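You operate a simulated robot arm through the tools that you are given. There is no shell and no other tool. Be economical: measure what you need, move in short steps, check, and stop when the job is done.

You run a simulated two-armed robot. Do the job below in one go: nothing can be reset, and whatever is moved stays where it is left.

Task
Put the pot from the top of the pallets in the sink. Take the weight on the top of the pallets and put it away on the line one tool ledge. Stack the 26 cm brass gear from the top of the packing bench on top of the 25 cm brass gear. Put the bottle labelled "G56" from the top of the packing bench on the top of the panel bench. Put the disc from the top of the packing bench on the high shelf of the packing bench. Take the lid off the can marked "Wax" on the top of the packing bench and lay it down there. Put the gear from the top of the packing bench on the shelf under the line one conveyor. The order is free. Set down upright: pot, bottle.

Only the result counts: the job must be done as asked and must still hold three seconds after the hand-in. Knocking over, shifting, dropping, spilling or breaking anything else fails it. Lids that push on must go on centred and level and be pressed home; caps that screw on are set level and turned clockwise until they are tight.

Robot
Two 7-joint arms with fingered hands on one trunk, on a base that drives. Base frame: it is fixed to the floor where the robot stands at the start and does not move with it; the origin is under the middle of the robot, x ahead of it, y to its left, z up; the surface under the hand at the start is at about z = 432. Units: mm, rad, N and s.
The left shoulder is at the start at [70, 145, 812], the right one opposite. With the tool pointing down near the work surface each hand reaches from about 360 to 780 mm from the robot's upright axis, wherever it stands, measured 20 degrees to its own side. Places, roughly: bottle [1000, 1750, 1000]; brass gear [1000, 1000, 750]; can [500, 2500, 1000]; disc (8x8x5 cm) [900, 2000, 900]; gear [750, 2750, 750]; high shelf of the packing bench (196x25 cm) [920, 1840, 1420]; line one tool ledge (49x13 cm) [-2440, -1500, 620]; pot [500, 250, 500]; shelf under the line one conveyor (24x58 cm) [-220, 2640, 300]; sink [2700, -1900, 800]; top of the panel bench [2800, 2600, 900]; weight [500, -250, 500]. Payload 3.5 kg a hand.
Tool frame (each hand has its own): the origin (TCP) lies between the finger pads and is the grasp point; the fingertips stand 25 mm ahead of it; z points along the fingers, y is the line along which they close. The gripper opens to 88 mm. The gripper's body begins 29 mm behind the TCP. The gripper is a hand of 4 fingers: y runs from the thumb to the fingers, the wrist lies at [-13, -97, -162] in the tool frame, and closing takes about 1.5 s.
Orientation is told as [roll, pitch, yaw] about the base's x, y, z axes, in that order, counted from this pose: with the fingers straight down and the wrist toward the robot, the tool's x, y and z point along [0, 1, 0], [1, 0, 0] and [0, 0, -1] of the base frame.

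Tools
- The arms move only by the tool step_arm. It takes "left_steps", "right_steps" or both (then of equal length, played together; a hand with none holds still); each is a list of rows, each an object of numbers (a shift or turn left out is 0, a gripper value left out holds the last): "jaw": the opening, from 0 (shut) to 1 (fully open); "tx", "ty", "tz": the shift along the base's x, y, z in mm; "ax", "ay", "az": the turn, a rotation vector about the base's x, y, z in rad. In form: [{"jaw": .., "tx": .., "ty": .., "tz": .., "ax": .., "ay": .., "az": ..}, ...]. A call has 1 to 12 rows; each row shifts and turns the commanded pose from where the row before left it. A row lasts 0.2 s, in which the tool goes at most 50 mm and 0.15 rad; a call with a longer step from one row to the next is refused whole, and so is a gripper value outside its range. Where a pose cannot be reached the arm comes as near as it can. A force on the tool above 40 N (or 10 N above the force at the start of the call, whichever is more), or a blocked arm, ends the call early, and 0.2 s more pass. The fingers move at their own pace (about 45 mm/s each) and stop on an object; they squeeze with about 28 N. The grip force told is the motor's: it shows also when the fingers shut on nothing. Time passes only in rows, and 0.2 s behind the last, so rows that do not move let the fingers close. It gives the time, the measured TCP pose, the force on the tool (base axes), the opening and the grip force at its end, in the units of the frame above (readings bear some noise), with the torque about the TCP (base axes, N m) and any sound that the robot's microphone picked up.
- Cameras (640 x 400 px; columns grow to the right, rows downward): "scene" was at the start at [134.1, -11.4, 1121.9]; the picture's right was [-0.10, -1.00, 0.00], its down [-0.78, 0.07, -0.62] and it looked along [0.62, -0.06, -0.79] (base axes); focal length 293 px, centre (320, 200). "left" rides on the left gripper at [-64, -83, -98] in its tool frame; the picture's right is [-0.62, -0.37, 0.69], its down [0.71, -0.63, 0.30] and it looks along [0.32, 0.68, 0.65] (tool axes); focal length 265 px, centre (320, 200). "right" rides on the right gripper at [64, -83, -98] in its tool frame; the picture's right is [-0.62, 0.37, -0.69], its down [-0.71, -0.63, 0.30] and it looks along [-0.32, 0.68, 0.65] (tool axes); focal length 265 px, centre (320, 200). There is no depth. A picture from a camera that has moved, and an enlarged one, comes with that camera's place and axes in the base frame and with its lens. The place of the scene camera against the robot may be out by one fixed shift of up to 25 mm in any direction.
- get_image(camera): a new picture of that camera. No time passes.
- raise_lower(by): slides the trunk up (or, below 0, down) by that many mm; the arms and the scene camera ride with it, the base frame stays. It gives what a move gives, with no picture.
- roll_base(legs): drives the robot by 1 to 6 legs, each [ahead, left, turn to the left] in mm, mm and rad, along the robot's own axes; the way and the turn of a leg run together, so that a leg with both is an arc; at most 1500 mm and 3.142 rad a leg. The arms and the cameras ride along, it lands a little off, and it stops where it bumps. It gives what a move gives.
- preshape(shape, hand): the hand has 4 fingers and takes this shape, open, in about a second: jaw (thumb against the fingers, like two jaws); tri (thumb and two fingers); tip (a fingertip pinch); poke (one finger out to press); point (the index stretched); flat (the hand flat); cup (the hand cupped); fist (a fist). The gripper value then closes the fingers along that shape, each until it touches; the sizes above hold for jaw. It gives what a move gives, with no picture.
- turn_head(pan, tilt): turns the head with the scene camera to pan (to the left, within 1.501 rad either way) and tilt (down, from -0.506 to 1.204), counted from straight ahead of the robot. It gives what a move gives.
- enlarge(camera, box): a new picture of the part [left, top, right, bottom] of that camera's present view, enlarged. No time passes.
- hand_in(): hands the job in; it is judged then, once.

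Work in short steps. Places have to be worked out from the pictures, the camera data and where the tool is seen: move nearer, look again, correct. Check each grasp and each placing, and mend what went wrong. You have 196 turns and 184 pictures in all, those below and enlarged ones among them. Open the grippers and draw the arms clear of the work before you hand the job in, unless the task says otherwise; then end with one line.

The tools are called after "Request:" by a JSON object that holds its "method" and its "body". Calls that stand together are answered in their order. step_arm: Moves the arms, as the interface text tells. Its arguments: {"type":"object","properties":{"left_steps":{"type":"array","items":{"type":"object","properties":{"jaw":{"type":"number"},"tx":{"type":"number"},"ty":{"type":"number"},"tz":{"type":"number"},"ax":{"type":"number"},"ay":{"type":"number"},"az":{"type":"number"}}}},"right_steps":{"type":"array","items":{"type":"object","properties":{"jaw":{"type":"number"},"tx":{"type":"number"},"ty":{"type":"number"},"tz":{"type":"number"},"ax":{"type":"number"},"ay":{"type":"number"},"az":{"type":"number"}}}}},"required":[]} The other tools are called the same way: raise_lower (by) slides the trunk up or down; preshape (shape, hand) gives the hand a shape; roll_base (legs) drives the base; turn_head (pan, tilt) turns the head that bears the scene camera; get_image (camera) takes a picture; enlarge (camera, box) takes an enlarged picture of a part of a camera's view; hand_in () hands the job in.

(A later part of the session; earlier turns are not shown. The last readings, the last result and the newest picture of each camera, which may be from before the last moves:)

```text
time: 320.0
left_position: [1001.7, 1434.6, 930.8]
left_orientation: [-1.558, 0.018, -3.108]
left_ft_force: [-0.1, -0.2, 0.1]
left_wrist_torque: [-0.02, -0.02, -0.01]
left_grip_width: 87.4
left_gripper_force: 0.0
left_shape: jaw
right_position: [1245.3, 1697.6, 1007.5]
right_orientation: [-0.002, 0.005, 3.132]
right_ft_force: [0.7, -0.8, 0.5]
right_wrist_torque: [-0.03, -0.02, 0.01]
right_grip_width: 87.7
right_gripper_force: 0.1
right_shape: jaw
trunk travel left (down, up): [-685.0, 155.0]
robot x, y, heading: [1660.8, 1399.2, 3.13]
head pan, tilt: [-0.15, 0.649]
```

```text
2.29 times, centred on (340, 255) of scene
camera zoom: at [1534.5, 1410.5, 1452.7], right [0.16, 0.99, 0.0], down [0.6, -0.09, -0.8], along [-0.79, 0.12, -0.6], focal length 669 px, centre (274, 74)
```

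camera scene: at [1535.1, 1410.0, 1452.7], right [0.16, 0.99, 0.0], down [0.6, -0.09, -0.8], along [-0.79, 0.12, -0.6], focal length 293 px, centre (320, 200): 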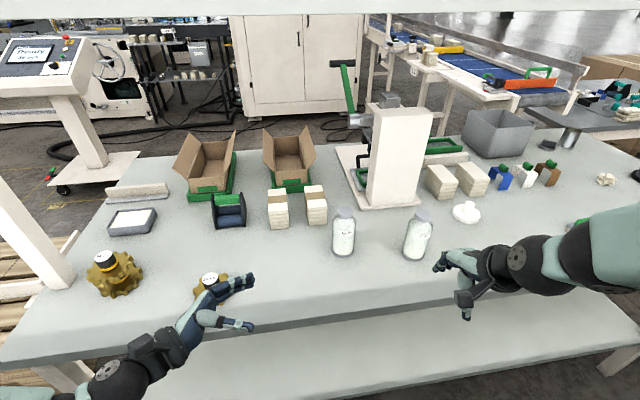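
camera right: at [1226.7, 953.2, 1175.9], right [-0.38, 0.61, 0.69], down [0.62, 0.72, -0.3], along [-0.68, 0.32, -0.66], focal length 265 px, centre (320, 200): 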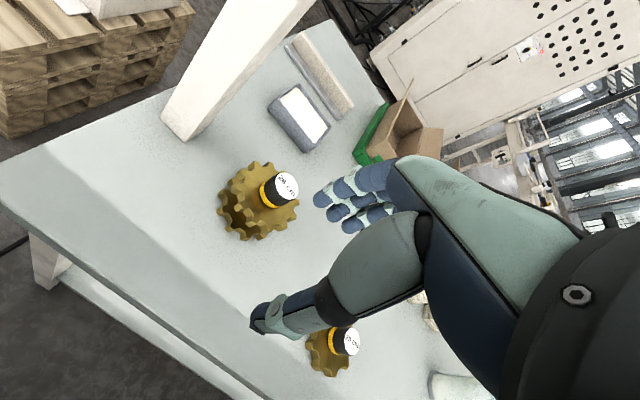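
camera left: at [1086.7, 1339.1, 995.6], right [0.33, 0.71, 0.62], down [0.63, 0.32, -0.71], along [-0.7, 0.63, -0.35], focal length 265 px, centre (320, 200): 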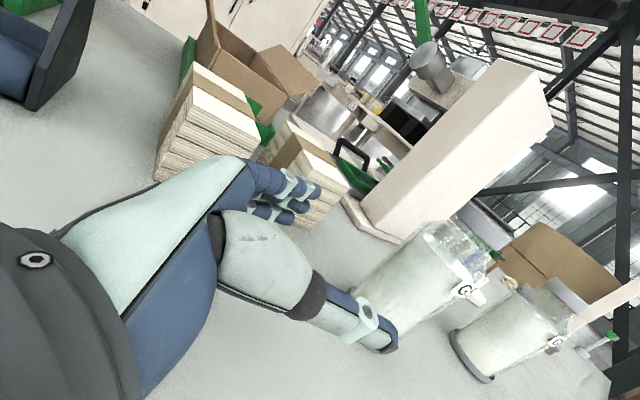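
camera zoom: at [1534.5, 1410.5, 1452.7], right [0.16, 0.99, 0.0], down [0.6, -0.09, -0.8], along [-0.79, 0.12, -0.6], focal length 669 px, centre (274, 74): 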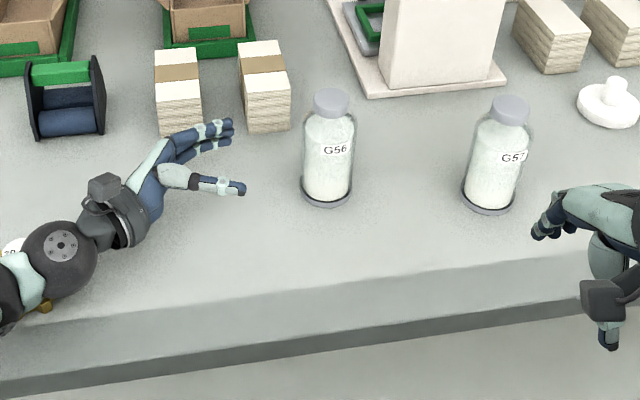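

Aligned on the bottle's axis. Advance 121 mm and close.

Request:
{"method": "step_arm", "body": {"left_steps": [{"ty": 40}, {"ty": 40}, {"ty": 30}, {"ty": 11}, {}, {"jaw": 0}, {}, {}, {}, {}, {}]}}

Request:
{"method": "get_image", "body": {"camera": "left"}}

Request:
{"method": "enlarge", "body": {"camera": "scene", "box": [200, 180, 480, 330]}}

```text
time: 322.4
left_position: [1000.3, 1554.3, 929.1]
left_orientation: [-1.557, 0.018, -3.108]
left_ft_force: [-0.2, 1.6, 0.6]
left_wrist_torque: [0.02, 0.06, -0.04]
left_grip_width: 45.8
left_gripper_force: 27.5
left_shape: jaw
right_position: [1244.7, 1696.2, 1005.9]
right_orientation: [-0.003, 0.007, 3.132]
right_ft_force: [-0.3, -0.4, 0.4]
right_wrist_torque: [0.0, -0.03, -0.01]
right_grip_width: 87.5
right_gripper_force: 0.0
right_shape: jaw
trunk travel left (down, up): [-685.0, 155.0]
robot x, y, heading: [1661.0, 1401.2, 3.137]
head pan, tilt: [-0.15, 0.649]
```

```text
63 pictures are left
camera left: at [1086.0, 1458.4, 995.7], right [0.33, 0.71, 0.62], down [0.63, 0.32, -0.71], along [-0.7, 0.63, -0.35], focal length 265 px, centre (320, 200)
```

left: 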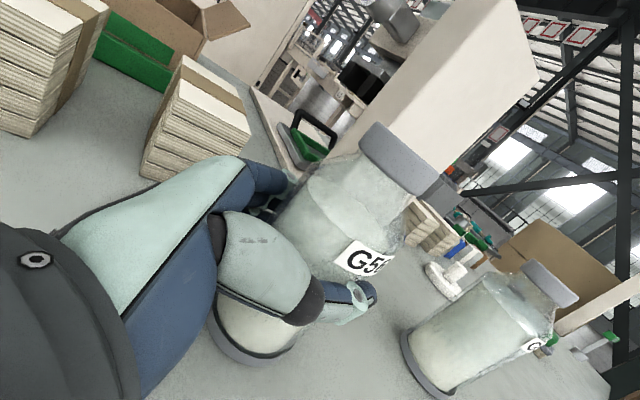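

```text
2.29 times, centred on (340, 255) of scene
camera zoom: at [1533.7, 1410.2, 1452.6], right [0.16, 0.99, 0.0], down [0.6, -0.09, -0.8], along [-0.79, 0.12, -0.6], focal length 669 px, centre (274, 74)
```

zoom: 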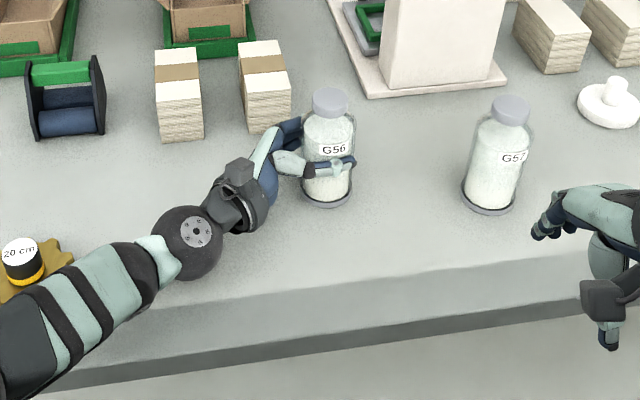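

Gripped. Lift 130 mm, and back the robot away.

Request:
{"method": "step_arm", "body": {"left_steps": [{"tz": 15}, {"tz": 35}, {"tz": 40}, {"tz": 40}, {"tz": 20}, {}]}}

Request:
{"method": "roll_base", "body": {"legs": [[-250, 0, 0], [0, -500, 0]]}}

Request:
{"method": "raise_lower", "body": {"by": 150}}

Request:
{"method": "roll_base", "body": {"legs": [[0, 0, -2.6]]}}

Request:
{"method": "turn_head", "body": {"pan": 0.0, "tilt": 0.45}}

Request:
{"method": "get_image", "body": {"camera": "scene"}}

```text
time: 323.8
left_position: [1004.2, 1552.8, 1080.3]
left_orientation: [-1.559, 0.02, -3.109]
left_ft_force: [-0.6, -0.8, -3.8]
left_wrist_torque: [0.0, -0.01, 0.02]
left_grip_width: 45.9
left_gripper_force: 27.7
left_shape: jaw
right_position: [1244.2, 1696.3, 1006.7]
right_orientation: [-0.001, 0.007, 3.133]
right_ft_force: [-0.5, 0.3, -0.1]
right_wrist_torque: [0.02, 0.0, 0.01]
right_grip_width: 87.7
right_gripper_force: 0.1
right_shape: jaw
trunk travel left (down, up): [-685.0, 155.0]
robot x, y, heading: [1661.7, 1401.1, 3.138]
head pan, tilt: [-0.15, 0.649]
```

```text
time: 328.2
left_position: [1253.0, 2049.7, 1081.0]
left_orientation: [-1.558, 0.02, -3.096]
left_ft_force: [-0.6, 0.0, -2.8]
left_wrist_torque: [-0.02, 0.02, 0.02]
left_grip_width: 45.6
left_gripper_force: 27.9
left_shape: jaw
right_position: [1491.4, 2196.5, 1007.9]
right_orientation: [-0.002, 0.006, -3.137]
right_ft_force: [-0.1, 0.4, -0.1]
right_wrist_torque: [0.03, -0.06, 0.01]
right_grip_width: 87.8
right_gripper_force: 0.1
right_shape: jaw
trunk travel left (down, up): [-685.0, 155.0]
robot x, y, heading: [1919.2, 1906.6, -3.134]
head pan, tilt: [-0.15, 0.649]
```

```text
time: 330.0
left_position: [1252.2, 2051.5, 1230.7]
left_orientation: [-1.56, 0.021, -3.095]
left_ft_force: [0.0, -0.1, -3.2]
left_wrist_torque: [0.0, -0.02, 0.02]
left_grip_width: 45.9
left_gripper_force: 28.0
left_shape: jaw
right_position: [1491.8, 2197.1, 1156.6]
right_orientation: [-0.001, 0.006, -3.136]
right_ft_force: [-0.5, 0.6, -0.9]
right_wrist_torque: [0.0, 0.03, 0.0]
right_grip_width: 87.7
right_gripper_force: 0.2
right_shape: jaw
trunk travel left (down, up): [-835.0, 5.0]
robot x, y, heading: [1910.1, 1907.9, -3.134]
head pan, tilt: [-0.15, 0.649]
```

```text
time: 336.4
left_position: [2535.8, 2165.8, 1230.6]
left_orientation: [-1.56, 0.021, 0.655]
left_ft_force: [-0.3, -1.3, -2.1]
left_wrist_torque: [0.01, 0.0, -0.01]
left_grip_width: 45.1
left_gripper_force: 28.5
left_shape: jaw
right_position: [2423.2, 1909.5, 1157.5]
right_orientation: [-0.002, 0.005, 0.613]
right_ft_force: [0.1, 0.2, 0.3]
right_wrist_torque: [-0.01, -0.01, -0.02]
right_grip_width: 87.5
right_gripper_force: 0.0
right_shape: jaw
trunk travel left (down, up): [-835.0, 5.0]
robot x, y, heading: [1912.5, 1908.9, 0.613]
head pan, tilt: [-0.15, 0.649]
```

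```text
time: 337.1
left_position: [2535.4, 2166.5, 1231.0]
left_orientation: [-1.558, 0.022, 0.654]
left_ft_force: [-0.6, -0.4, -2.8]
left_wrist_torque: [0.01, 0.01, 0.03]
left_grip_width: 44.9
left_gripper_force: 27.9
left_shape: jaw
right_position: [2423.5, 1910.7, 1156.9]
right_orientation: [-0.002, 0.006, 0.613]
right_ft_force: [-0.4, -1.1, -0.4]
right_wrist_torque: [0.01, -0.02, -0.01]
right_grip_width: 87.6
right_gripper_force: 0.1
right_shape: jaw
trunk travel left (down, up): [-835.0, 5.0]
robot x, y, heading: [1911.2, 1908.1, 0.62]
head pan, tilt: [0.0, 0.45]
```

```text
61 pictures are left
camera scene: at [2038.1, 1985.7, 1620.3], right [0.58, -0.82, 0.0], down [-0.36, -0.25, -0.9], along [0.73, 0.52, -0.44], focal length 293 px, centre (320, 200)
```

scene: 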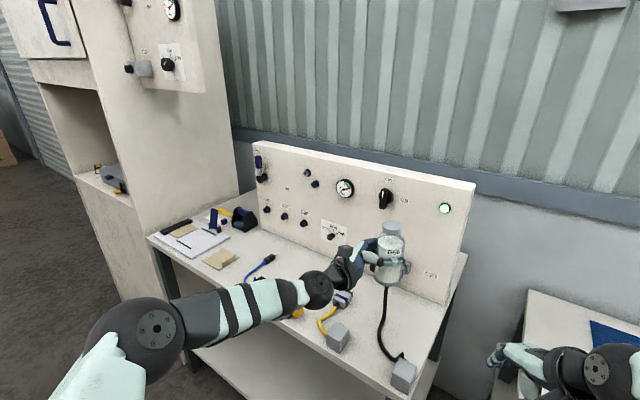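

The panel bench is cluttered; I turn to face it squarely further north and look for a free spot.

Request:
{"method": "roll_base", "body": {"legs": [[0, 0, -0.62], [0, 620, 0]]}}

Request:
{"method": "turn_head", "body": {"pan": 0.0, "tilt": 0.6}}

Request:
{"method": "get_image", "body": {"camera": "scene"}}

```text
time: 342.2
left_position: [2562.8, 2383.8, 1230.3]
left_orientation: [-1.557, 0.021, 0.055]
left_ft_force: [-0.7, 0.5, -2.9]
left_wrist_torque: [0.01, 0.03, 0.01]
left_grip_width: 44.8
left_gripper_force: 27.9
left_shape: jaw
right_position: [2326.2, 2235.9, 1156.5]
right_orientation: [0.0, 0.005, 0.013]
right_ft_force: [0.6, -0.4, 0.1]
right_wrist_torque: [0.0, 0.01, -0.03]
right_grip_width: 87.5
right_gripper_force: 0.2
right_shape: jaw
trunk travel left (down, up): [-835.0, 5.0]
robot x, y, heading: [1902.6, 2522.5, 0.014]
head pan, tilt: [0.0, 0.45]
```

```text
time: 342.9
left_position: [2563.3, 2384.2, 1230.9]
left_orientation: [-1.557, 0.02, 0.054]
left_ft_force: [0.0, -0.4, -2.6]
left_wrist_torque: [0.02, -0.01, 0.03]
left_grip_width: 44.9
left_gripper_force: 27.9
left_shape: jaw
right_position: [2325.4, 2236.3, 1158.1]
right_orientation: [-0.001, 0.003, 0.013]
right_ft_force: [0.8, 0.5, -0.3]
right_wrist_torque: [-0.02, 0.0, -0.03]
right_grip_width: 87.6
right_gripper_force: 0.1
right_shape: jaw
trunk travel left (down, up): [-835.0, 5.0]
robot x, y, heading: [1901.5, 2523.4, 0.013]
head pan, tilt: [0.0, 0.6]
```

```text
60 pictures are left
camera scene: at [2050.7, 2520.9, 1606.8], right [0.01, -1.0, 0.0], down [-0.56, -0.01, -0.82], along [0.82, 0.01, -0.57], focal length 293 px, centre (320, 200)
```

scene: 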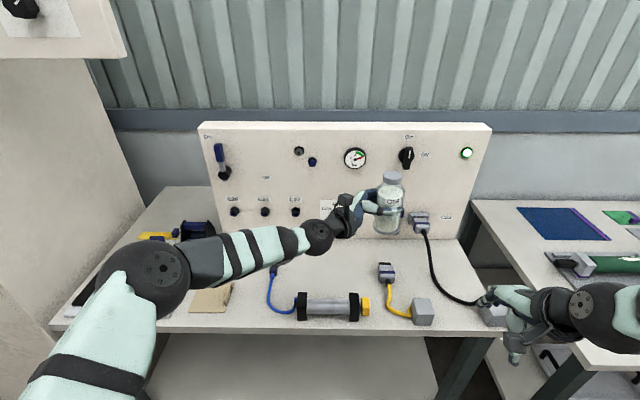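

Free spot: behind the black roller, ≈[2725,2455]. Drive in with the bottle high.

Request:
{"method": "roll_base", "body": {"legs": [[0, 72, -0.013], [160, 0, 0]]}}

Request:
{"method": "get_image", "body": {"camera": "left"}}

Request:
{"method": "get_image", "body": {"camera": "scene"}}

```text
time: 344.9
left_position: [2718.9, 2448.7, 1232.9]
left_orientation: [-1.559, 0.017, 0.041]
left_ft_force: [0.1, 0.3, -3.1]
left_wrist_torque: [0.03, 0.02, 0.05]
left_grip_width: 45.0
left_gripper_force: 27.9
left_shape: jaw
right_position: [2479.0, 2303.1, 1158.6]
right_orientation: [-0.002, 0.0, 0.0]
right_ft_force: [0.5, -0.7, -0.3]
right_wrist_torque: [0.01, 0.01, 0.01]
right_grip_width: 87.4
right_gripper_force: 0.0
right_shape: jaw
trunk travel left (down, up): [-835.0, 5.0]
robot x, y, heading: [2064.7, 2593.0, 0.003]
head pan, tilt: [0.0, 0.6]
```

```text
59 pictures are left
camera left: at [2632.9, 2541.1, 1298.4], right [-0.33, -0.71, 0.62], down [-0.63, -0.32, -0.71], along [0.7, -0.62, -0.34], focal length 265 px, centre (320, 200)
```

left: 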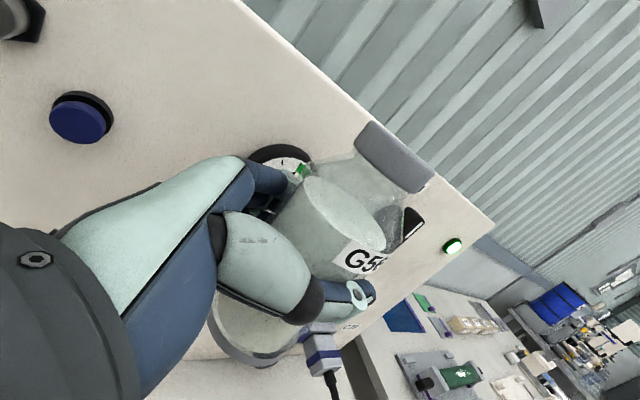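

```text
58 pictures are left
camera scene: at [2208.3, 2591.3, 1607.2], right [0.0, -1.0, 0.0], down [-0.56, 0.0, -0.83], along [0.83, 0.0, -0.56], focal length 293 px, centre (320, 200)
```

scene: 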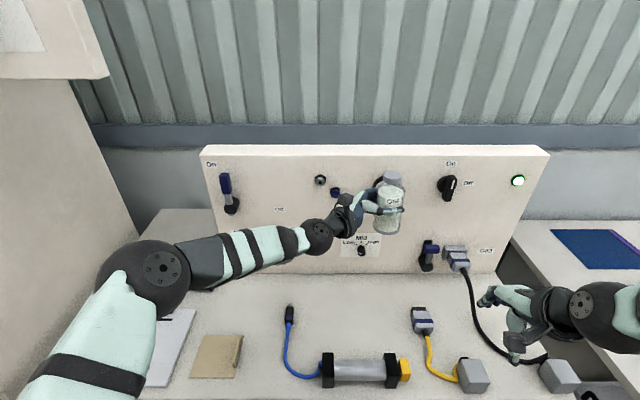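

I shift the target to ≈[2750,2485] to keep the wrist off the roller, and go down partway.

Request:
{"method": "step_arm", "body": {"left_steps": [{"tx": 31, "ty": 36}, {"tz": -45}, {"tz": -45}, {"tz": -45}, {"tz": -45}, {}]}}

Request:
{"method": "get_image", "body": {"camera": "scene"}}

Request:
{"method": "get_image", "body": {"camera": "left"}}

```text
time: 346.2
left_position: [2737.5, 2477.4, 1048.2]
left_orientation: [-1.443, -0.041, -0.011]
left_ft_force: [-2.6, 5.1, 9.5]
left_wrist_torque: [0.15, -0.5, 0.26]
left_grip_width: 43.9
left_gripper_force: 28.0
left_shape: jaw
right_position: [2479.2, 2302.0, 1157.6]
right_orientation: [-0.004, -0.001, 0.0]
right_ft_force: [0.0, -0.4, -0.1]
right_wrist_torque: [0.02, -0.03, -0.02]
right_grip_width: 88.0
right_gripper_force: 0.0
right_shape: jaw
trunk travel left (down, up): [-835.0, 5.0]
robot x, y, heading: [2063.5, 2599.5, 0.004]
head pan, tilt: [0.0, 0.6]
stopped in row 6 (left hand): the force on the tool passed its limit at 50 N (the readings are from after the stop); the commanded pose is now the measured one
```

```text
57 pictures are left
camera scene: at [2207.1, 2590.7, 1607.5], right [0.0, -1.0, 0.0], down [-0.56, 0.0, -0.83], along [0.83, 0.0, -0.56], focal length 293 px, centre (320, 200)
```

scene: 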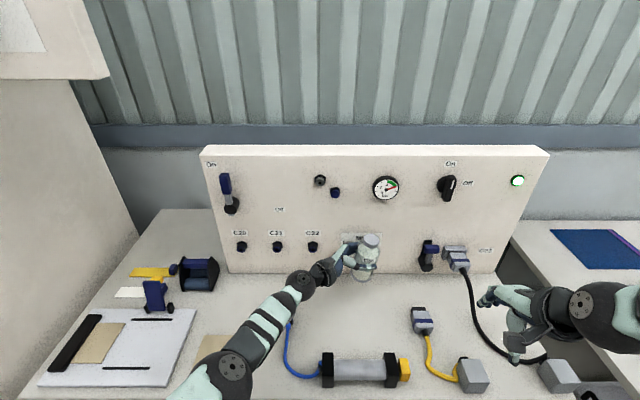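

```text
56 pictures are left
camera left: at [2652.7, 2566.7, 1119.5], right [-0.4, -0.76, 0.51], down [-0.6, -0.2, -0.77], along [0.69, -0.61, -0.38], focal length 265 px, centre (320, 200)
```

left: 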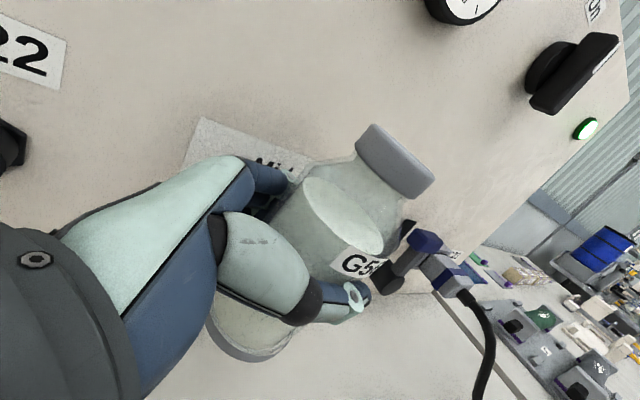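

The hand met the panel's switch/face (the panel is nearer than judged). Back up 40 mm, retreat 60 mm in x and restore the hand's level.

Request:
{"method": "step_arm", "body": {"left_steps": [{"tz": 20}, {"tz": 25, "tx": -10}, {"tx": -25, "ax": -0.058, "ay": 0.03, "az": 0.025}, {"tx": -25, "ax": -0.057, "ay": 0.029, "az": 0.025}, {"ty": 18}, {}]}}

Request:
{"method": "get_image", "body": {"camera": "scene"}}

Request:
{"method": "get_image", "body": {"camera": "left"}}

```text
time: 347.6
left_position: [2680.1, 2494.9, 1089.1]
left_orientation: [-1.554, 0.029, 0.039]
left_ft_force: [-0.5, 0.2, -3.3]
left_wrist_torque: [-0.01, 0.03, -0.02]
left_grip_width: 44.0
left_gripper_force: 27.8
left_shape: jaw
right_position: [2483.4, 2301.2, 1156.1]
right_orientation: [-0.002, 0.006, -0.001]
right_ft_force: [-0.1, -0.4, -0.1]
right_wrist_torque: [0.03, 0.02, 0.02]
right_grip_width: 87.7
right_gripper_force: 0.0
right_shape: jaw
trunk travel left (down, up): [-835.0, 5.0]
robot x, y, heading: [2063.7, 2592.5, 0.004]
head pan, tilt: [0.0, 0.6]
```

```text
55 pictures are left
camera scene: at [2212.6, 2590.6, 1606.8], right [0.0, -1.0, 0.0], down [-0.57, 0.0, -0.82], along [0.82, 0.0, -0.57], focal length 293 px, centre (320, 200)
```

scene: 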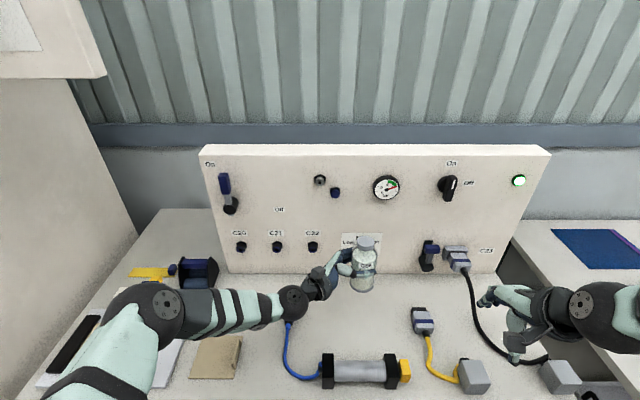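

```text
54 pictures are left
camera left: at [2595.1, 2588.5, 1155.8], right [-0.32, -0.72, 0.62], down [-0.64, -0.32, -0.7], along [0.7, -0.62, -0.36], focal length 265 px, centre (320, 200)
```

left: 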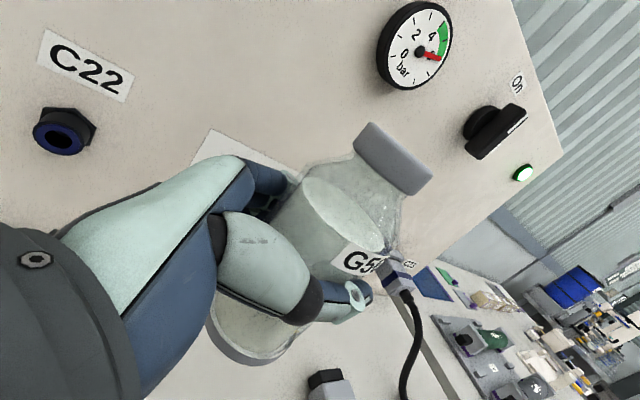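

Level again. Descend to TCP ≈1005, then creep.

Request:
{"method": "step_arm", "body": {"left_steps": [{"tz": -40}, {"tz": -40}, {}, {"tz": -5}, {"tz": -5}, {"tz": -4}, {"tz": -4}, {}]}}

Request:
{"method": "get_image", "body": {"camera": "scene"}}

```text
time: 349.4
left_position: [2680.7, 2496.0, 989.5]
left_orientation: [-1.555, 0.03, 0.04]
left_ft_force: [0.0, 0.0, -2.4]
left_wrist_torque: [0.0, 0.0, -0.05]
left_grip_width: 44.0
left_gripper_force: 27.7
left_shape: jaw
right_position: [2483.2, 2302.5, 1157.2]
right_orientation: [-0.001, 0.006, 0.001]
right_ft_force: [0.4, 0.5, -0.2]
right_wrist_torque: [0.01, 0.02, 0.01]
right_grip_width: 87.5
right_gripper_force: 0.0
right_shape: jaw
trunk travel left (down, up): [-835.0, 5.0]
robot x, y, heading: [2060.3, 2594.3, 0.004]
head pan, tilt: [0.0, 0.6]
```

```text
53 pictures are left
camera scene: at [2212.8, 2590.8, 1606.8], right [0.0, -1.0, 0.0], down [-0.57, 0.0, -0.82], along [0.82, 0.0, -0.57], focal length 293 px, centre (320, 200)
```

scene: 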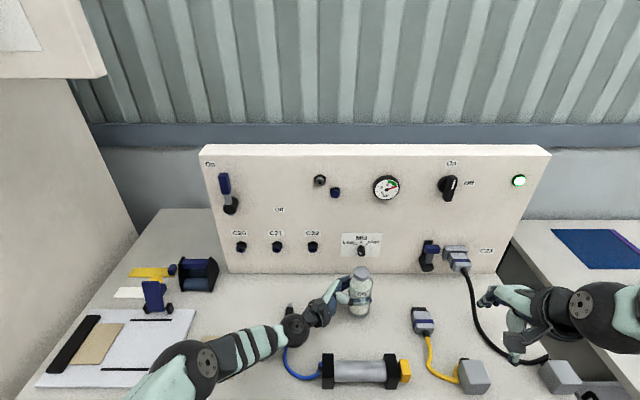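

Request:
{"method": "step_arm", "body": {"left_steps": [{"tz": -4}, {"tz": -4}, {"tz": -4}, {"tz": -3}, {}]}}

```text
time: 350.6
left_position: [2680.5, 2495.4, 975.2]
left_orientation: [-1.552, 0.029, 0.039]
left_ft_force: [0.0, 0.5, -3.0]
left_wrist_torque: [0.03, 0.01, 0.01]
left_grip_width: 44.2
left_gripper_force: 28.3
left_shape: jaw
right_position: [2482.8, 2301.5, 1157.2]
right_orientation: [-0.002, 0.007, 0.0]
right_ft_force: [0.1, -0.8, 0.5]
right_wrist_torque: [0.01, -0.01, -0.01]
right_grip_width: 87.7
right_gripper_force: 0.1
right_shape: jaw
trunk travel left (down, up): [-835.0, 5.0]
robot x, y, heading: [2060.1, 2594.8, 0.002]
head pan, tilt: [0.0, 0.6]
```

Request:
{"method": "step_arm", "body": {"left_steps": [{"tz": -4}, {"tz": -4}, {"tz": -4}, {"tz": -3}, {}]}}

Request:
{"method": "enlarge", "body": {"camera": "scene", "box": [260, 230, 440, 350]}}

```text
time: 351.8
left_position: [2678.4, 2494.7, 965.9]
left_orientation: [-1.562, 0.021, 0.037]
left_ft_force: [2.9, -2.3, 22.3]
left_wrist_torque: [-0.28, -0.48, -0.11]
left_grip_width: 43.8
left_gripper_force: 28.4
left_shape: jaw
right_position: [2481.0, 2302.0, 1159.0]
right_orientation: [-0.001, 0.003, 0.002]
right_ft_force: [-1.2, 0.3, 0.0]
right_wrist_torque: [-0.01, -0.02, 0.01]
right_grip_width: 87.9
right_gripper_force: 0.1
right_shape: jaw
trunk travel left (down, up): [-835.0, 5.0]
robot x, y, heading: [2063.4, 2592.5, 0.001]
head pan, tilt: [0.0, 0.6]
```

```text
3.33 times, centred on (350, 290) of scene
camera zoom: at [2208.3, 2591.0, 1607.4], right [0.0, -1.0, 0.0], down [-0.56, 0.0, -0.83], along [0.83, 0.0, -0.56], focal length 976 px, centre (220, -100)
```

zoom: 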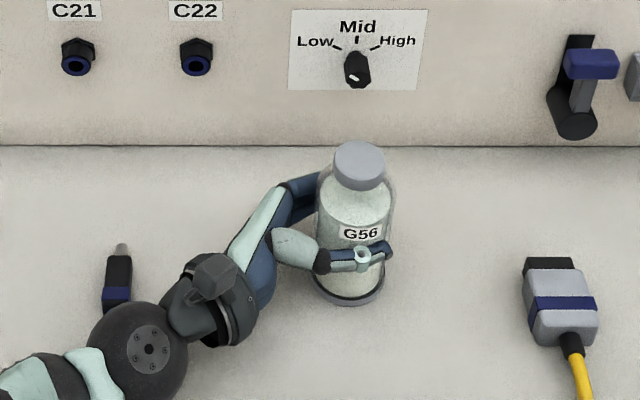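

Contact. Ease up 4 mm, open and withdraw the hand northwards.

Request:
{"method": "step_arm", "body": {"left_steps": [{"tz": 4}, {}, {"jaw": 1}, {}, {}, {}, {}, {}, {"ty": 15}, {"ty": 35}, {"ty": 40}, {}]}}

Request:
{"method": "enlarge", "body": {"camera": "scene", "box": [260, 230, 440, 350]}}

```text
time: 354.4
left_position: [2680.6, 2584.5, 964.5]
left_orientation: [-1.553, 0.03, 0.037]
left_ft_force: [-0.4, 1.9, -0.5]
left_wrist_torque: [0.03, 0.0, -0.01]
left_grip_width: 87.8
left_gripper_force: 0.1
left_shape: jaw
right_position: [2482.5, 2301.8, 1155.9]
right_orientation: [-0.001, 0.005, 0.0]
right_ft_force: [0.3, 0.2, -0.1]
right_wrist_torque: [0.0, 0.01, 0.0]
right_grip_width: 87.7
right_gripper_force: 0.1
right_shape: jaw
trunk travel left (down, up): [-835.0, 5.0]
robot x, y, heading: [2062.2, 2593.5, -0.001]
head pan, tilt: [0.0, 0.6]
```

```text
3.33 times, centred on (350, 290) of scene
camera zoom: at [2211.7, 2589.8, 1606.9], right [0.0, -1.0, 0.0], down [-0.56, 0.0, -0.83], along [0.83, 0.0, -0.56], focal length 976 px, centre (220, -100)
```

zoom: 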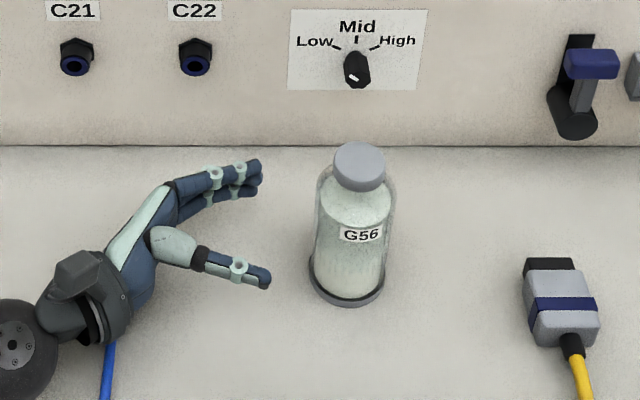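

Request:
{"method": "step_arm", "body": {"left_steps": [{"tz": 40}, {"tz": 45}, {"tz": 45}, {"tz": 45}, {"tx": -40}, {"tx": -40}]}}

Request:
{"method": "enlarge", "body": {"camera": "scene", "box": [330, 225, 400, 270]}}

```text
time: 355.8
left_position: [2598.5, 2584.4, 1136.5]
left_orientation: [-1.555, 0.029, 0.038]
left_ft_force: [0.3, 0.5, -0.3]
left_wrist_torque: [-0.02, 0.0, -0.02]
left_grip_width: 87.7
left_gripper_force: 0.0
left_shape: jaw
right_position: [2481.1, 2301.9, 1158.8]
right_orientation: [0.0, 0.005, 0.0]
right_ft_force: [-0.1, 0.4, -0.6]
right_wrist_torque: [0.01, 0.0, -0.01]
right_grip_width: 87.8
right_gripper_force: 0.1
right_shape: jaw
trunk travel left (down, up): [-835.0, 5.0]
robot x, y, heading: [2065.6, 2594.6, 0.0]
head pan, tilt: [0.0, 0.6]
```

```text
8.89 times, centred on (365, 248) of scene
camera zoom: at [2210.8, 2591.8, 1607.0], right [0.0, -1.0, 0.0], down [-0.56, 0.0, -0.83], along [0.83, 0.0, -0.56], focal length 2602 px, centre (-80, -222)
```

zoom: 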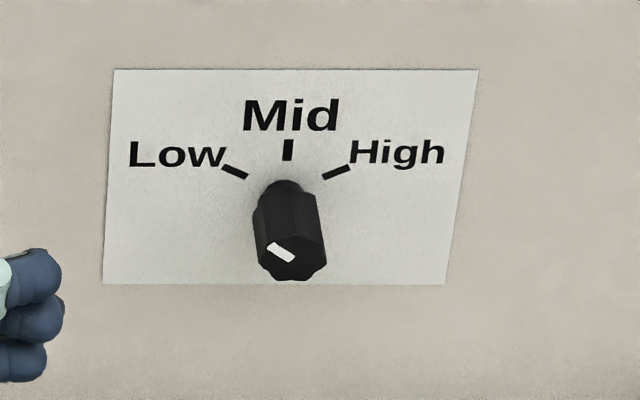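

The knob points exactly to "Low" – seemingly undisturbed. Bottle done. Return the left hand to pointing down, back away and turn to the packing bench for the disc.

Request:
{"method": "step_arm", "body": {"left_steps": [{"ax": 0.1414, "tx": -15, "tz": 5}, {"ax": 0.1414, "tx": -15, "tz": 5}, {"ax": 0.1414, "tx": -15}, {"ax": 0.1414}, {"ax": 0.1414}, {"ax": 0.1414}, {"ax": 0.1414}, {"ax": 0.1414}, {"ax": 0.1414}, {"ax": 0.1414}, {"ax": 0.1414}]}}

Request:
{"method": "roll_base", "body": {"legs": [[-270, 0, 0], [0, 0, 3.141], [0, 800, 0]]}}

Request:
{"method": "turn_head", "body": {"pan": -0.25, "tilt": 0.65}}

Request:
{"method": "get_image", "body": {"camera": "scene"}}

```text
time: 358.2
left_position: [2555.9, 2584.7, 1150.0]
left_orientation: [-0.002, -0.036, 0.034]
left_ft_force: [0.2, -0.3, 0.1]
left_wrist_torque: [0.01, -0.04, 0.0]
left_grip_width: 87.7
left_gripper_force: 0.1
left_shape: jaw
right_position: [2483.0, 2300.4, 1155.9]
right_orientation: [0.0, 0.004, 0.0]
right_ft_force: [-0.1, -0.1, 0.2]
right_wrist_torque: [0.02, 0.02, -0.01]
right_grip_width: 87.8
right_gripper_force: 0.1
right_shape: jaw
trunk travel left (down, up): [-835.0, 5.0]
robot x, y, heading: [2062.2, 2596.6, 0.001]
head pan, tilt: [0.0, 0.6]
```

```text
time: 371.3
left_position: [1334.2, 1794.9, 1149.7]
left_orientation: [-0.002, -0.038, -3.072]
left_ft_force: [0.4, 0.4, -0.1]
left_wrist_torque: [0.03, 0.0, 0.0]
left_grip_width: 87.4
left_gripper_force: 0.0
left_shape: jaw
right_position: [1396.8, 2081.6, 1156.6]
right_orientation: [-0.001, 0.005, -3.104]
right_ft_force: [-0.4, -0.2, -0.2]
right_wrist_torque: [0.02, 0.03, -0.02]
right_grip_width: 87.5
right_gripper_force: 0.0
right_shape: jaw
trunk travel left (down, up): [-835.0, 5.0]
robot x, y, heading: [1822.6, 1803.7, -3.105]
head pan, tilt: [0.0, 0.6]
```

```text
time: 372.1
left_position: [1333.1, 1794.7, 1150.8]
left_orientation: [-0.006, -0.039, -3.073]
left_ft_force: [0.1, -0.3, 0.4]
left_wrist_torque: [-0.01, 0.01, 0.02]
left_grip_width: 87.8
left_gripper_force: 0.1
left_shape: jaw
right_position: [1394.9, 2080.0, 1157.8]
right_orientation: [-0.002, 0.006, -3.105]
right_ft_force: [-0.8, 0.3, 0.0]
right_wrist_torque: [-0.02, -0.05, 0.02]
right_grip_width: 87.7
right_gripper_force: 0.1
right_shape: jaw
trunk travel left (down, up): [-835.0, 5.0]
robot x, y, heading: [1825.7, 1804.3, -3.101]
head pan, tilt: [-0.25, 0.649]
```

```text
49 pictures are left
camera scene: at [1699.0, 1815.0, 1602.6], right [0.21, 0.98, 0.0], down [0.59, -0.13, -0.8], along [-0.78, 0.17, -0.6], focal length 293 px, centre (320, 200)
```

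scene: 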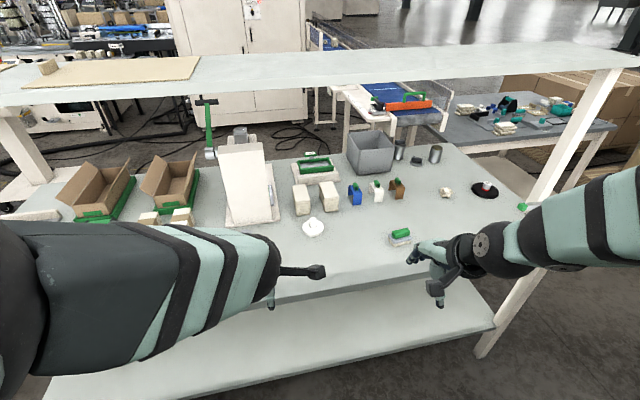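

Disc at ≈[920,1970]. Drive in and bring the right hand toward it.

Request:
{"method": "roll_base", "body": {"legs": [[0, 0, -0.04], [285, 0, 0]]}}

Request:
{"method": "step_arm", "body": {"left_steps": [{"tx": 40}, {"tx": 40}, {"tx": 20}, {}, {}, {}], "right_steps": [{"tx": -30, "ty": -20, "tz": -25}, {"tx": -30, "ty": -20, "tz": -25}, {"tx": -30, "ty": -20, "tz": -25}, {"ty": -10, "tz": -25}, {"tz": -25}, {}]}}

Request:
{"method": "get_image", "body": {"camera": "right"}}

```text
time: 374.5
left_position: [1049.2, 1816.9, 1150.4]
left_orientation: [-0.003, -0.04, -3.116]
left_ft_force: [-0.8, -0.5, 0.2]
left_wrist_torque: [0.03, -0.02, 0.05]
left_grip_width: 87.6
left_gripper_force: 0.1
left_shape: jaw
right_position: [1124.5, 2098.7, 1157.0]
right_orientation: [-0.002, 0.004, 3.138]
right_ft_force: [0.7, -0.4, -0.9]
right_wrist_torque: [0.0, 0.02, -0.02]
right_grip_width: 88.0
right_gripper_force: 0.1
right_shape: jaw
trunk travel left (down, up): [-835.0, 5.0]
robot x, y, heading: [1539.1, 1806.1, 3.138]
head pan, tilt: [-0.25, 0.649]
```

```text
time: 375.9
left_position: [1146.1, 1816.0, 1149.5]
left_orientation: [-0.002, -0.04, -3.116]
left_ft_force: [-0.5, 0.1, -0.7]
left_wrist_torque: [0.0, -0.02, 0.0]
left_grip_width: 87.8
left_gripper_force: 0.0
left_shape: jaw
right_position: [1034.7, 2030.5, 1033.8]
right_orientation: [-0.002, 0.005, 3.136]
right_ft_force: [0.1, -1.2, -0.3]
right_wrist_torque: [-0.03, 0.02, -0.02]
right_grip_width: 87.8
right_gripper_force: 0.1
right_shape: jaw
trunk travel left (down, up): [-835.0, 5.0]
robot x, y, heading: [1538.4, 1806.1, 3.137]
head pan, tilt: [-0.25, 0.649]
```

```text
48 pictures are left
camera right: at [1115.9, 1965.6, 1132.8], right [-0.37, 0.62, 0.69], down [0.64, 0.71, -0.3], along [-0.68, 0.33, -0.66], focal length 265 px, centre (320, 200)
```

right: 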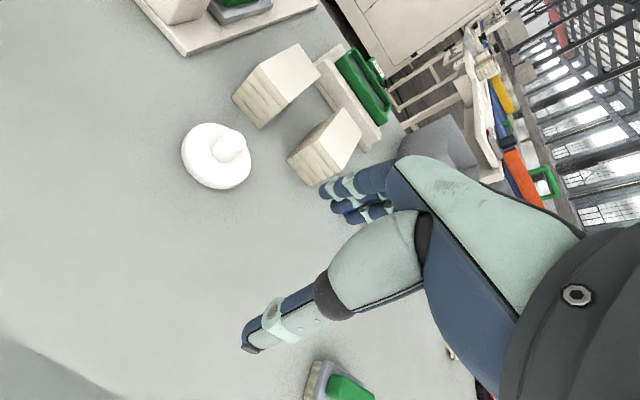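

Disc knob ≈ [921,1957], top z≈903. Move over and descend, then look.

Request:
{"method": "step_arm", "body": {"right_steps": [{"tx": -38, "ty": -24.5}, {"tx": -38, "ty": -24.5}, {"tx": -38, "ty": -24.5}, {"tz": -40}, {"tz": -40}, {}]}}

Request:
{"method": "get_image", "body": {"camera": "right"}}

```text
time: 377.3
left_position: [1146.4, 1814.8, 1149.4]
left_orientation: [-0.004, -0.038, -3.116]
left_ft_force: [0.4, 0.1, 0.2]
left_wrist_torque: [-0.02, -0.01, 0.02]
left_grip_width: 87.6
left_gripper_force: 0.0
left_shape: jaw
right_position: [917.9, 1953.5, 948.8]
right_orientation: [-0.002, 0.006, 3.136]
right_ft_force: [0.5, -0.7, -0.1]
right_wrist_torque: [0.0, -0.01, 0.0]
right_grip_width: 87.6
right_gripper_force: 0.0
right_shape: jaw
trunk travel left (down, up): [-835.0, 5.0]
robot x, y, heading: [1537.9, 1806.5, 3.134]
head pan, tilt: [-0.25, 0.649]
```

```text
47 pictures are left
camera right: at [998.8, 1889.6, 1048.4], right [-0.37, 0.62, 0.69], down [0.64, 0.71, -0.3], along [-0.68, 0.33, -0.66], focal length 265 px, centre (320, 200)
```

right: 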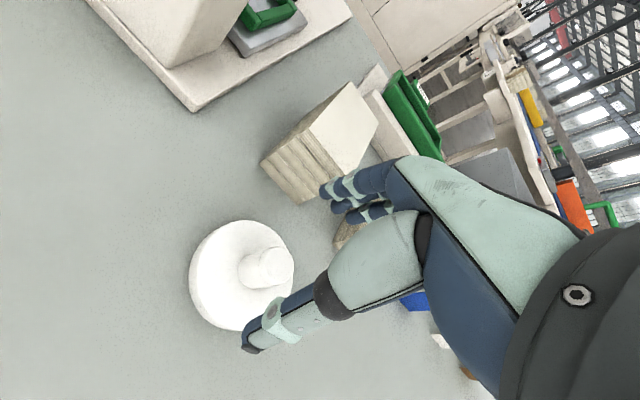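

Shift +5 in x, down to TCP ≈897 and close on the stub.

Request:
{"method": "step_arm", "body": {"right_steps": [{"jaw": 0.7, "tx": 5}, {"tz": -25}, {"tz": -20}, {"tz": -7}, {}, {"jaw": 0}, {}, {}, {}, {}, {}]}}

Request:
{"method": "get_image", "body": {"camera": "right"}}

```text
time: 379.7
left_position: [1147.7, 1815.0, 1150.8]
left_orientation: [-0.001, -0.039, -3.115]
left_ft_force: [0.2, -0.4, -0.5]
left_wrist_torque: [0.04, -0.01, 0.0]
left_grip_width: 87.7
left_gripper_force: 0.0
left_shape: jaw
right_position: [922.9, 1955.2, 900.1]
right_orientation: [-0.003, 0.004, 3.133]
right_ft_force: [-0.1, 1.5, 7.3]
right_wrist_torque: [0.11, 0.16, -0.09]
right_grip_width: 55.5
right_gripper_force: 27.9
right_shape: jaw
trunk travel left (down, up): [-835.0, 5.0]
robot x, y, heading: [1541.7, 1804.9, 3.141]
head pan, tilt: [-0.25, 0.649]
```

```text
46 pictures are left
camera right: at [1005.7, 1891.8, 999.4], right [-0.37, 0.62, 0.69], down [0.64, 0.71, -0.3], along [-0.68, 0.33, -0.66], focal length 265 px, centre (320, 200)
```

right: 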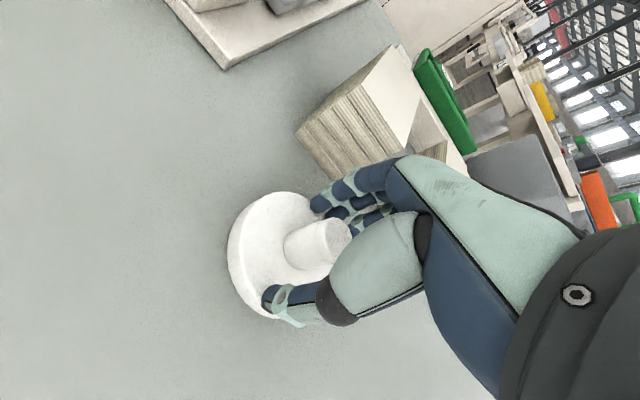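

Fingers stopped on the disc body (55 mm). Open, rise 10 mm, close on the stub.

Request:
{"method": "step_arm", "body": {"right_steps": [{"jaw": 0.9}, {}, {"tz": 5}, {"tz": 5}, {}, {"jaw": 0}, {}, {}, {}, {}, {}, {}]}}

Request:
{"method": "get_image", "body": {"camera": "right"}}

```text
time: 382.3
left_position: [1146.0, 1814.3, 1150.1]
left_orientation: [-0.004, -0.037, -3.115]
left_ft_force: [0.6, 0.0, -0.6]
left_wrist_torque: [0.01, 0.01, 0.0]
left_grip_width: 87.8
left_gripper_force: 0.0
left_shape: jaw
right_position: [922.6, 1955.8, 909.4]
right_orientation: [-0.001, 0.006, 3.136]
right_ft_force: [-0.4, -0.3, 1.0]
right_wrist_torque: [0.02, 0.05, 0.03]
right_grip_width: 17.1
right_gripper_force: 27.9
right_shape: jaw
trunk travel left (down, up): [-835.0, 5.0]
robot x, y, heading: [1535.7, 1808.1, 3.137]
head pan, tilt: [-0.25, 0.649]
```

```text
45 pictures are left
camera right: at [1004.7, 1891.4, 1009.1], right [-0.37, 0.62, 0.69], down [0.64, 0.71, -0.3], along [-0.68, 0.33, -0.66], focal length 265 px, centre (320, 200)
```

right: 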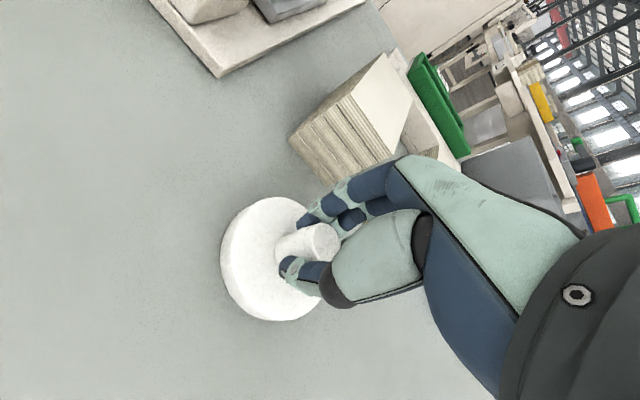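

Stub gripped (17 mm). Lift, draw in, and back the robot out from under the shelf.

Request:
{"method": "step_arm", "body": {"right_steps": [{"tz": 15}, {"tz": 40}, {"tz": 30}, {"tx": 35}, {"tx": 35}, {}]}}

Request:
{"method": "roll_base", "body": {"legs": [[-300, 0, 0]]}}

Request:
{"method": "step_arm", "body": {"right_steps": [{"tz": 49}, {"tz": 49}, {"tz": 49}, {"tz": 49}, {"tz": 49}, {"tz": 49}, {"tz": 49}, {"tz": 49}, {"tz": 49}, {"tz": 49}, {"tz": 35}, {}]}}

Request:
{"method": "turn_head", "body": {"pan": -0.3, "tilt": 0.3}}

Request:
{"method": "get_image", "body": {"camera": "scene"}}

```text
time: 383.7
left_position: [1145.8, 1815.0, 1149.8]
left_orientation: [-0.005, -0.037, -3.116]
left_ft_force: [-0.9, 0.1, 0.0]
left_wrist_torque: [0.0, 0.01, -0.01]
left_grip_width: 87.9
left_gripper_force: 0.0
left_shape: jaw
right_position: [995.2, 1953.5, 994.9]
right_orientation: [-0.001, 0.006, 3.138]
right_ft_force: [-0.8, 0.9, -1.6]
right_wrist_torque: [0.0, 0.0, 0.01]
right_grip_width: 16.9
right_gripper_force: 27.7
right_shape: jaw
trunk travel left (down, up): [-835.0, 5.0]
robot x, y, heading: [1539.8, 1806.4, 3.141]
head pan, tilt: [-0.25, 0.649]
```

```text
time: 385.7
left_position: [1446.8, 1813.1, 1149.9]
left_orientation: [-0.004, -0.034, -3.111]
left_ft_force: [0.4, 0.1, 0.1]
left_wrist_torque: [0.03, 0.01, -0.03]
left_grip_width: 87.8
left_gripper_force: 0.1
left_shape: jaw
right_position: [1296.1, 1951.3, 994.8]
right_orientation: [-0.001, 0.006, 3.141]
right_ft_force: [-0.5, -0.8, -2.1]
right_wrist_torque: [-0.01, -0.01, -0.02]
right_grip_width: 16.9
right_gripper_force: 27.8
right_shape: jaw
trunk travel left (down, up): [-835.0, 5.0]
robot x, y, heading: [1843.5, 1805.8, -3.137]
head pan, tilt: [-0.25, 0.649]
```

```text
time: 388.3
left_position: [1449.5, 1812.9, 1149.5]
left_orientation: [-0.003, -0.036, -3.111]
left_ft_force: [0.0, 0.9, -0.4]
left_wrist_torque: [0.01, -0.02, 0.02]
left_grip_width: 88.0
left_gripper_force: 0.0
left_shape: jaw
right_position: [1299.8, 1953.0, 1521.8]
right_orientation: [-0.002, 0.005, 3.138]
right_ft_force: [0.6, 0.1, -2.1]
right_wrist_torque: [0.01, 0.0, -0.02]
right_grip_width: 16.8
right_gripper_force: 27.8
right_shape: jaw
trunk travel left (down, up): [-835.0, 5.0]
robot x, y, heading: [1839.7, 1808.6, -3.14]
head pan, tilt: [-0.25, 0.649]
```

```text
time: 389.2
left_position: [1449.4, 1812.9, 1150.4]
left_orientation: [-0.005, -0.036, -3.111]
left_ft_force: [0.7, -1.1, 0.0]
left_wrist_torque: [0.0, 0.01, 0.01]
left_grip_width: 87.6
left_gripper_force: 0.0
left_shape: jaw
right_position: [1300.2, 1952.9, 1521.7]
right_orientation: [-0.002, 0.005, 3.138]
right_ft_force: [0.4, -0.1, -2.3]
right_wrist_torque: [-0.01, -0.02, 0.0]
right_grip_width: 16.9
right_gripper_force: 27.8
right_shape: jaw
trunk travel left (down, up): [-835.0, 5.0]
robot x, y, heading: [1845.6, 1802.3, -3.148]
head pan, tilt: [-0.3, 0.3]
```

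```text
44 pictures are left
camera scene: at [1711.1, 1827.2, 1634.2], right [0.3, 0.96, 0.0], down [0.28, -0.09, -0.95], along [-0.91, 0.28, -0.3], focal length 293 px, centre (320, 200)
```

scene: 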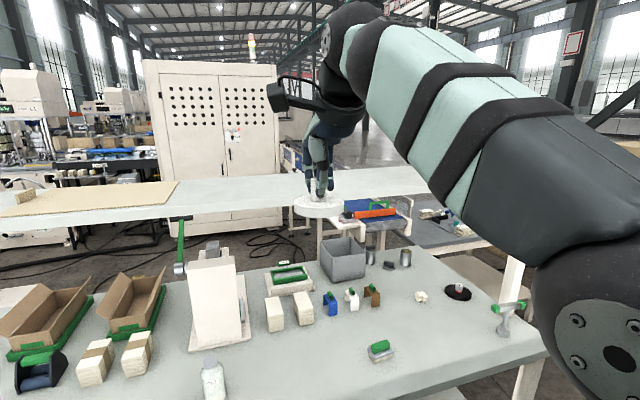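

Disc is 40 mm above shelf height. Drive ahead 310 mm so it's over the shelf.

Request:
{"method": "roll_base", "body": {"legs": [[310, 0, 0]]}}

Request:
{"method": "get_image", "body": {"camera": "scene"}}

Request:
{"method": "get_image", "body": {"camera": "right"}}

```text
time: 391.2
left_position: [1145.8, 1814.7, 1149.9]
left_orientation: [-0.001, -0.04, -3.113]
left_ft_force: [-0.6, -1.7, 0.3]
left_wrist_torque: [0.0, 0.01, -0.02]
left_grip_width: 87.9
left_gripper_force: 0.0
left_shape: jaw
right_position: [999.4, 1954.1, 1522.2]
right_orientation: [-0.002, 0.004, 3.137]
right_ft_force: [0.1, 0.3, -1.1]
right_wrist_torque: [-0.01, 0.02, 0.02]
right_grip_width: 16.8
right_gripper_force: 28.1
right_shape: jaw
trunk travel left (down, up): [-835.0, 5.0]
robot x, y, heading: [1538.4, 1805.8, 3.138]
head pan, tilt: [-0.3, 0.3]
```

```text
43 pictures are left
camera scene: at [1410.3, 1827.9, 1634.6], right [0.3, 0.95, 0.0], down [0.28, -0.09, -0.96], along [-0.91, 0.28, -0.29], focal length 293 px, centre (320, 200)
```

scene: 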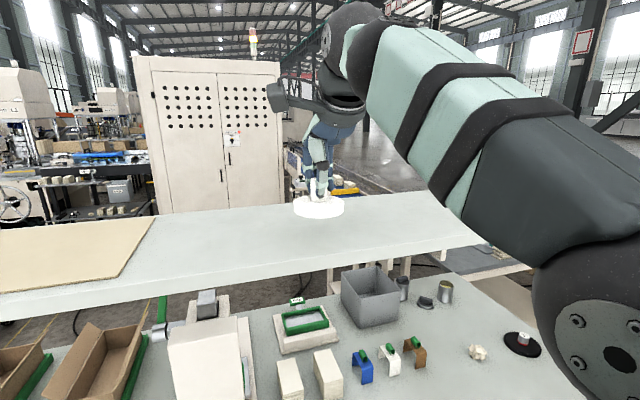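

```text
42 pictures are left
camera right: at [1081.2, 1889.9, 1621.3], right [-0.37, 0.62, 0.69], down [0.63, 0.71, -0.3], along [-0.68, 0.33, -0.66], focal length 265 px, centre (320, 200)
```

right: 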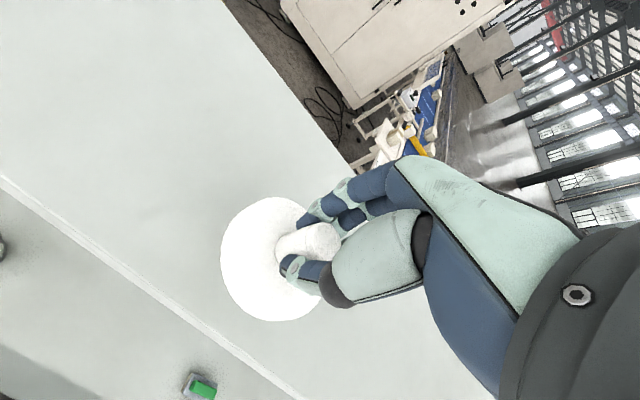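

The shelf's near edge is at x≈1043; I move 30 mm further in and lower.

Request:
{"method": "step_arm", "body": {"right_steps": [{"tx": -30}, {"tz": -20}, {"tz": -12}, {}, {"tz": -4}, {"tz": -4}, {}]}}

```text
time: 392.8
left_position: [1143.3, 1815.4, 1150.3]
left_orientation: [-0.004, -0.037, -3.113]
left_ft_force: [-0.9, -0.1, 0.9]
left_wrist_torque: [0.01, -0.04, 0.01]
left_grip_width: 87.8
left_gripper_force: 0.1
left_shape: jaw
right_position: [966.7, 1953.4, 1481.2]
right_orientation: [-0.002, 0.006, 3.139]
right_ft_force: [-0.7, 0.2, -2.0]
right_wrist_torque: [0.01, -0.01, 0.0]
right_grip_width: 16.8
right_gripper_force: 27.8
right_shape: jaw
trunk travel left (down, up): [-835.0, 5.0]
robot x, y, heading: [1536.8, 1804.5, 3.144]
head pan, tilt: [-0.3, 0.3]
```

Request:
{"method": "step_arm", "body": {"right_steps": [{"tz": -3}, {"tz": -3}, {"tz": -3}, {}]}}

```text
time: 393.8
left_position: [1145.8, 1814.6, 1150.3]
left_orientation: [-0.005, -0.036, -3.113]
left_ft_force: [0.6, 0.7, -0.3]
left_wrist_torque: [0.01, -0.01, 0.01]
left_grip_width: 87.6
left_gripper_force: 0.1
left_shape: jaw
right_position: [966.6, 1954.7, 1473.1]
right_orientation: [-0.003, 0.005, 3.138]
right_ft_force: [0.4, 0.6, -1.1]
right_wrist_torque: [-0.03, 0.01, -0.01]
right_grip_width: 16.8
right_gripper_force: 28.2
right_shape: jaw
trunk travel left (down, up): [-835.0, 5.0]
robot x, y, heading: [1536.1, 1805.9, 3.142]
head pan, tilt: [-0.3, 0.3]
```

Request:
{"method": "step_arm", "body": {"right_steps": [{"tz": -3}, {"tz": -3}, {"tz": -3}, {}]}}

Request:
{"method": "enlarge", "body": {"camera": "scene", "box": [260, 150, 400, 250]}}

```text
time: 394.8
left_position: [1146.8, 1813.8, 1150.5]
left_orientation: [-0.006, -0.039, -3.114]
left_ft_force: [0.1, -0.8, -0.4]
left_wrist_torque: [-0.01, 0.03, 0.0]
left_grip_width: 87.8
left_gripper_force: 0.1
left_shape: jaw
right_position: [968.4, 1955.1, 1467.8]
right_orientation: [-0.002, -0.006, 3.137]
right_ft_force: [-6.9, -0.2, 24.5]
right_wrist_torque: [0.05, 0.4, -0.01]
right_grip_width: 18.9
right_gripper_force: 28.1
right_shape: jaw
trunk travel left (down, up): [-835.0, 5.0]
robot x, y, heading: [1540.3, 1807.5, 3.14]
head pan, tilt: [-0.3, 0.3]
```

```text
4.00 times, centred on (330, 200) of scene
camera zoom: at [1408.9, 1826.3, 1634.8], right [0.3, 0.95, 0.0], down [0.28, -0.09, -0.96], along [-0.91, 0.28, -0.29], focal length 1171 px, centre (280, 200)
```

zoom: 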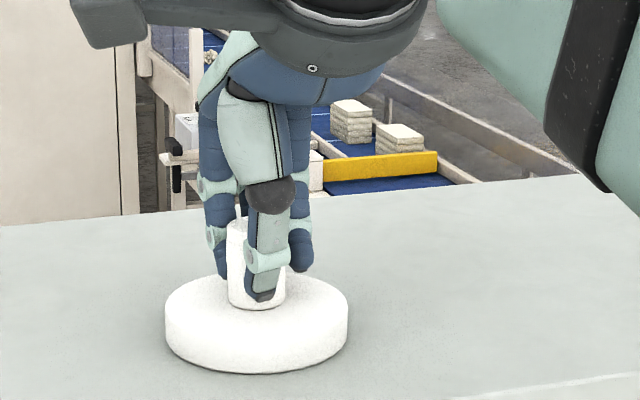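

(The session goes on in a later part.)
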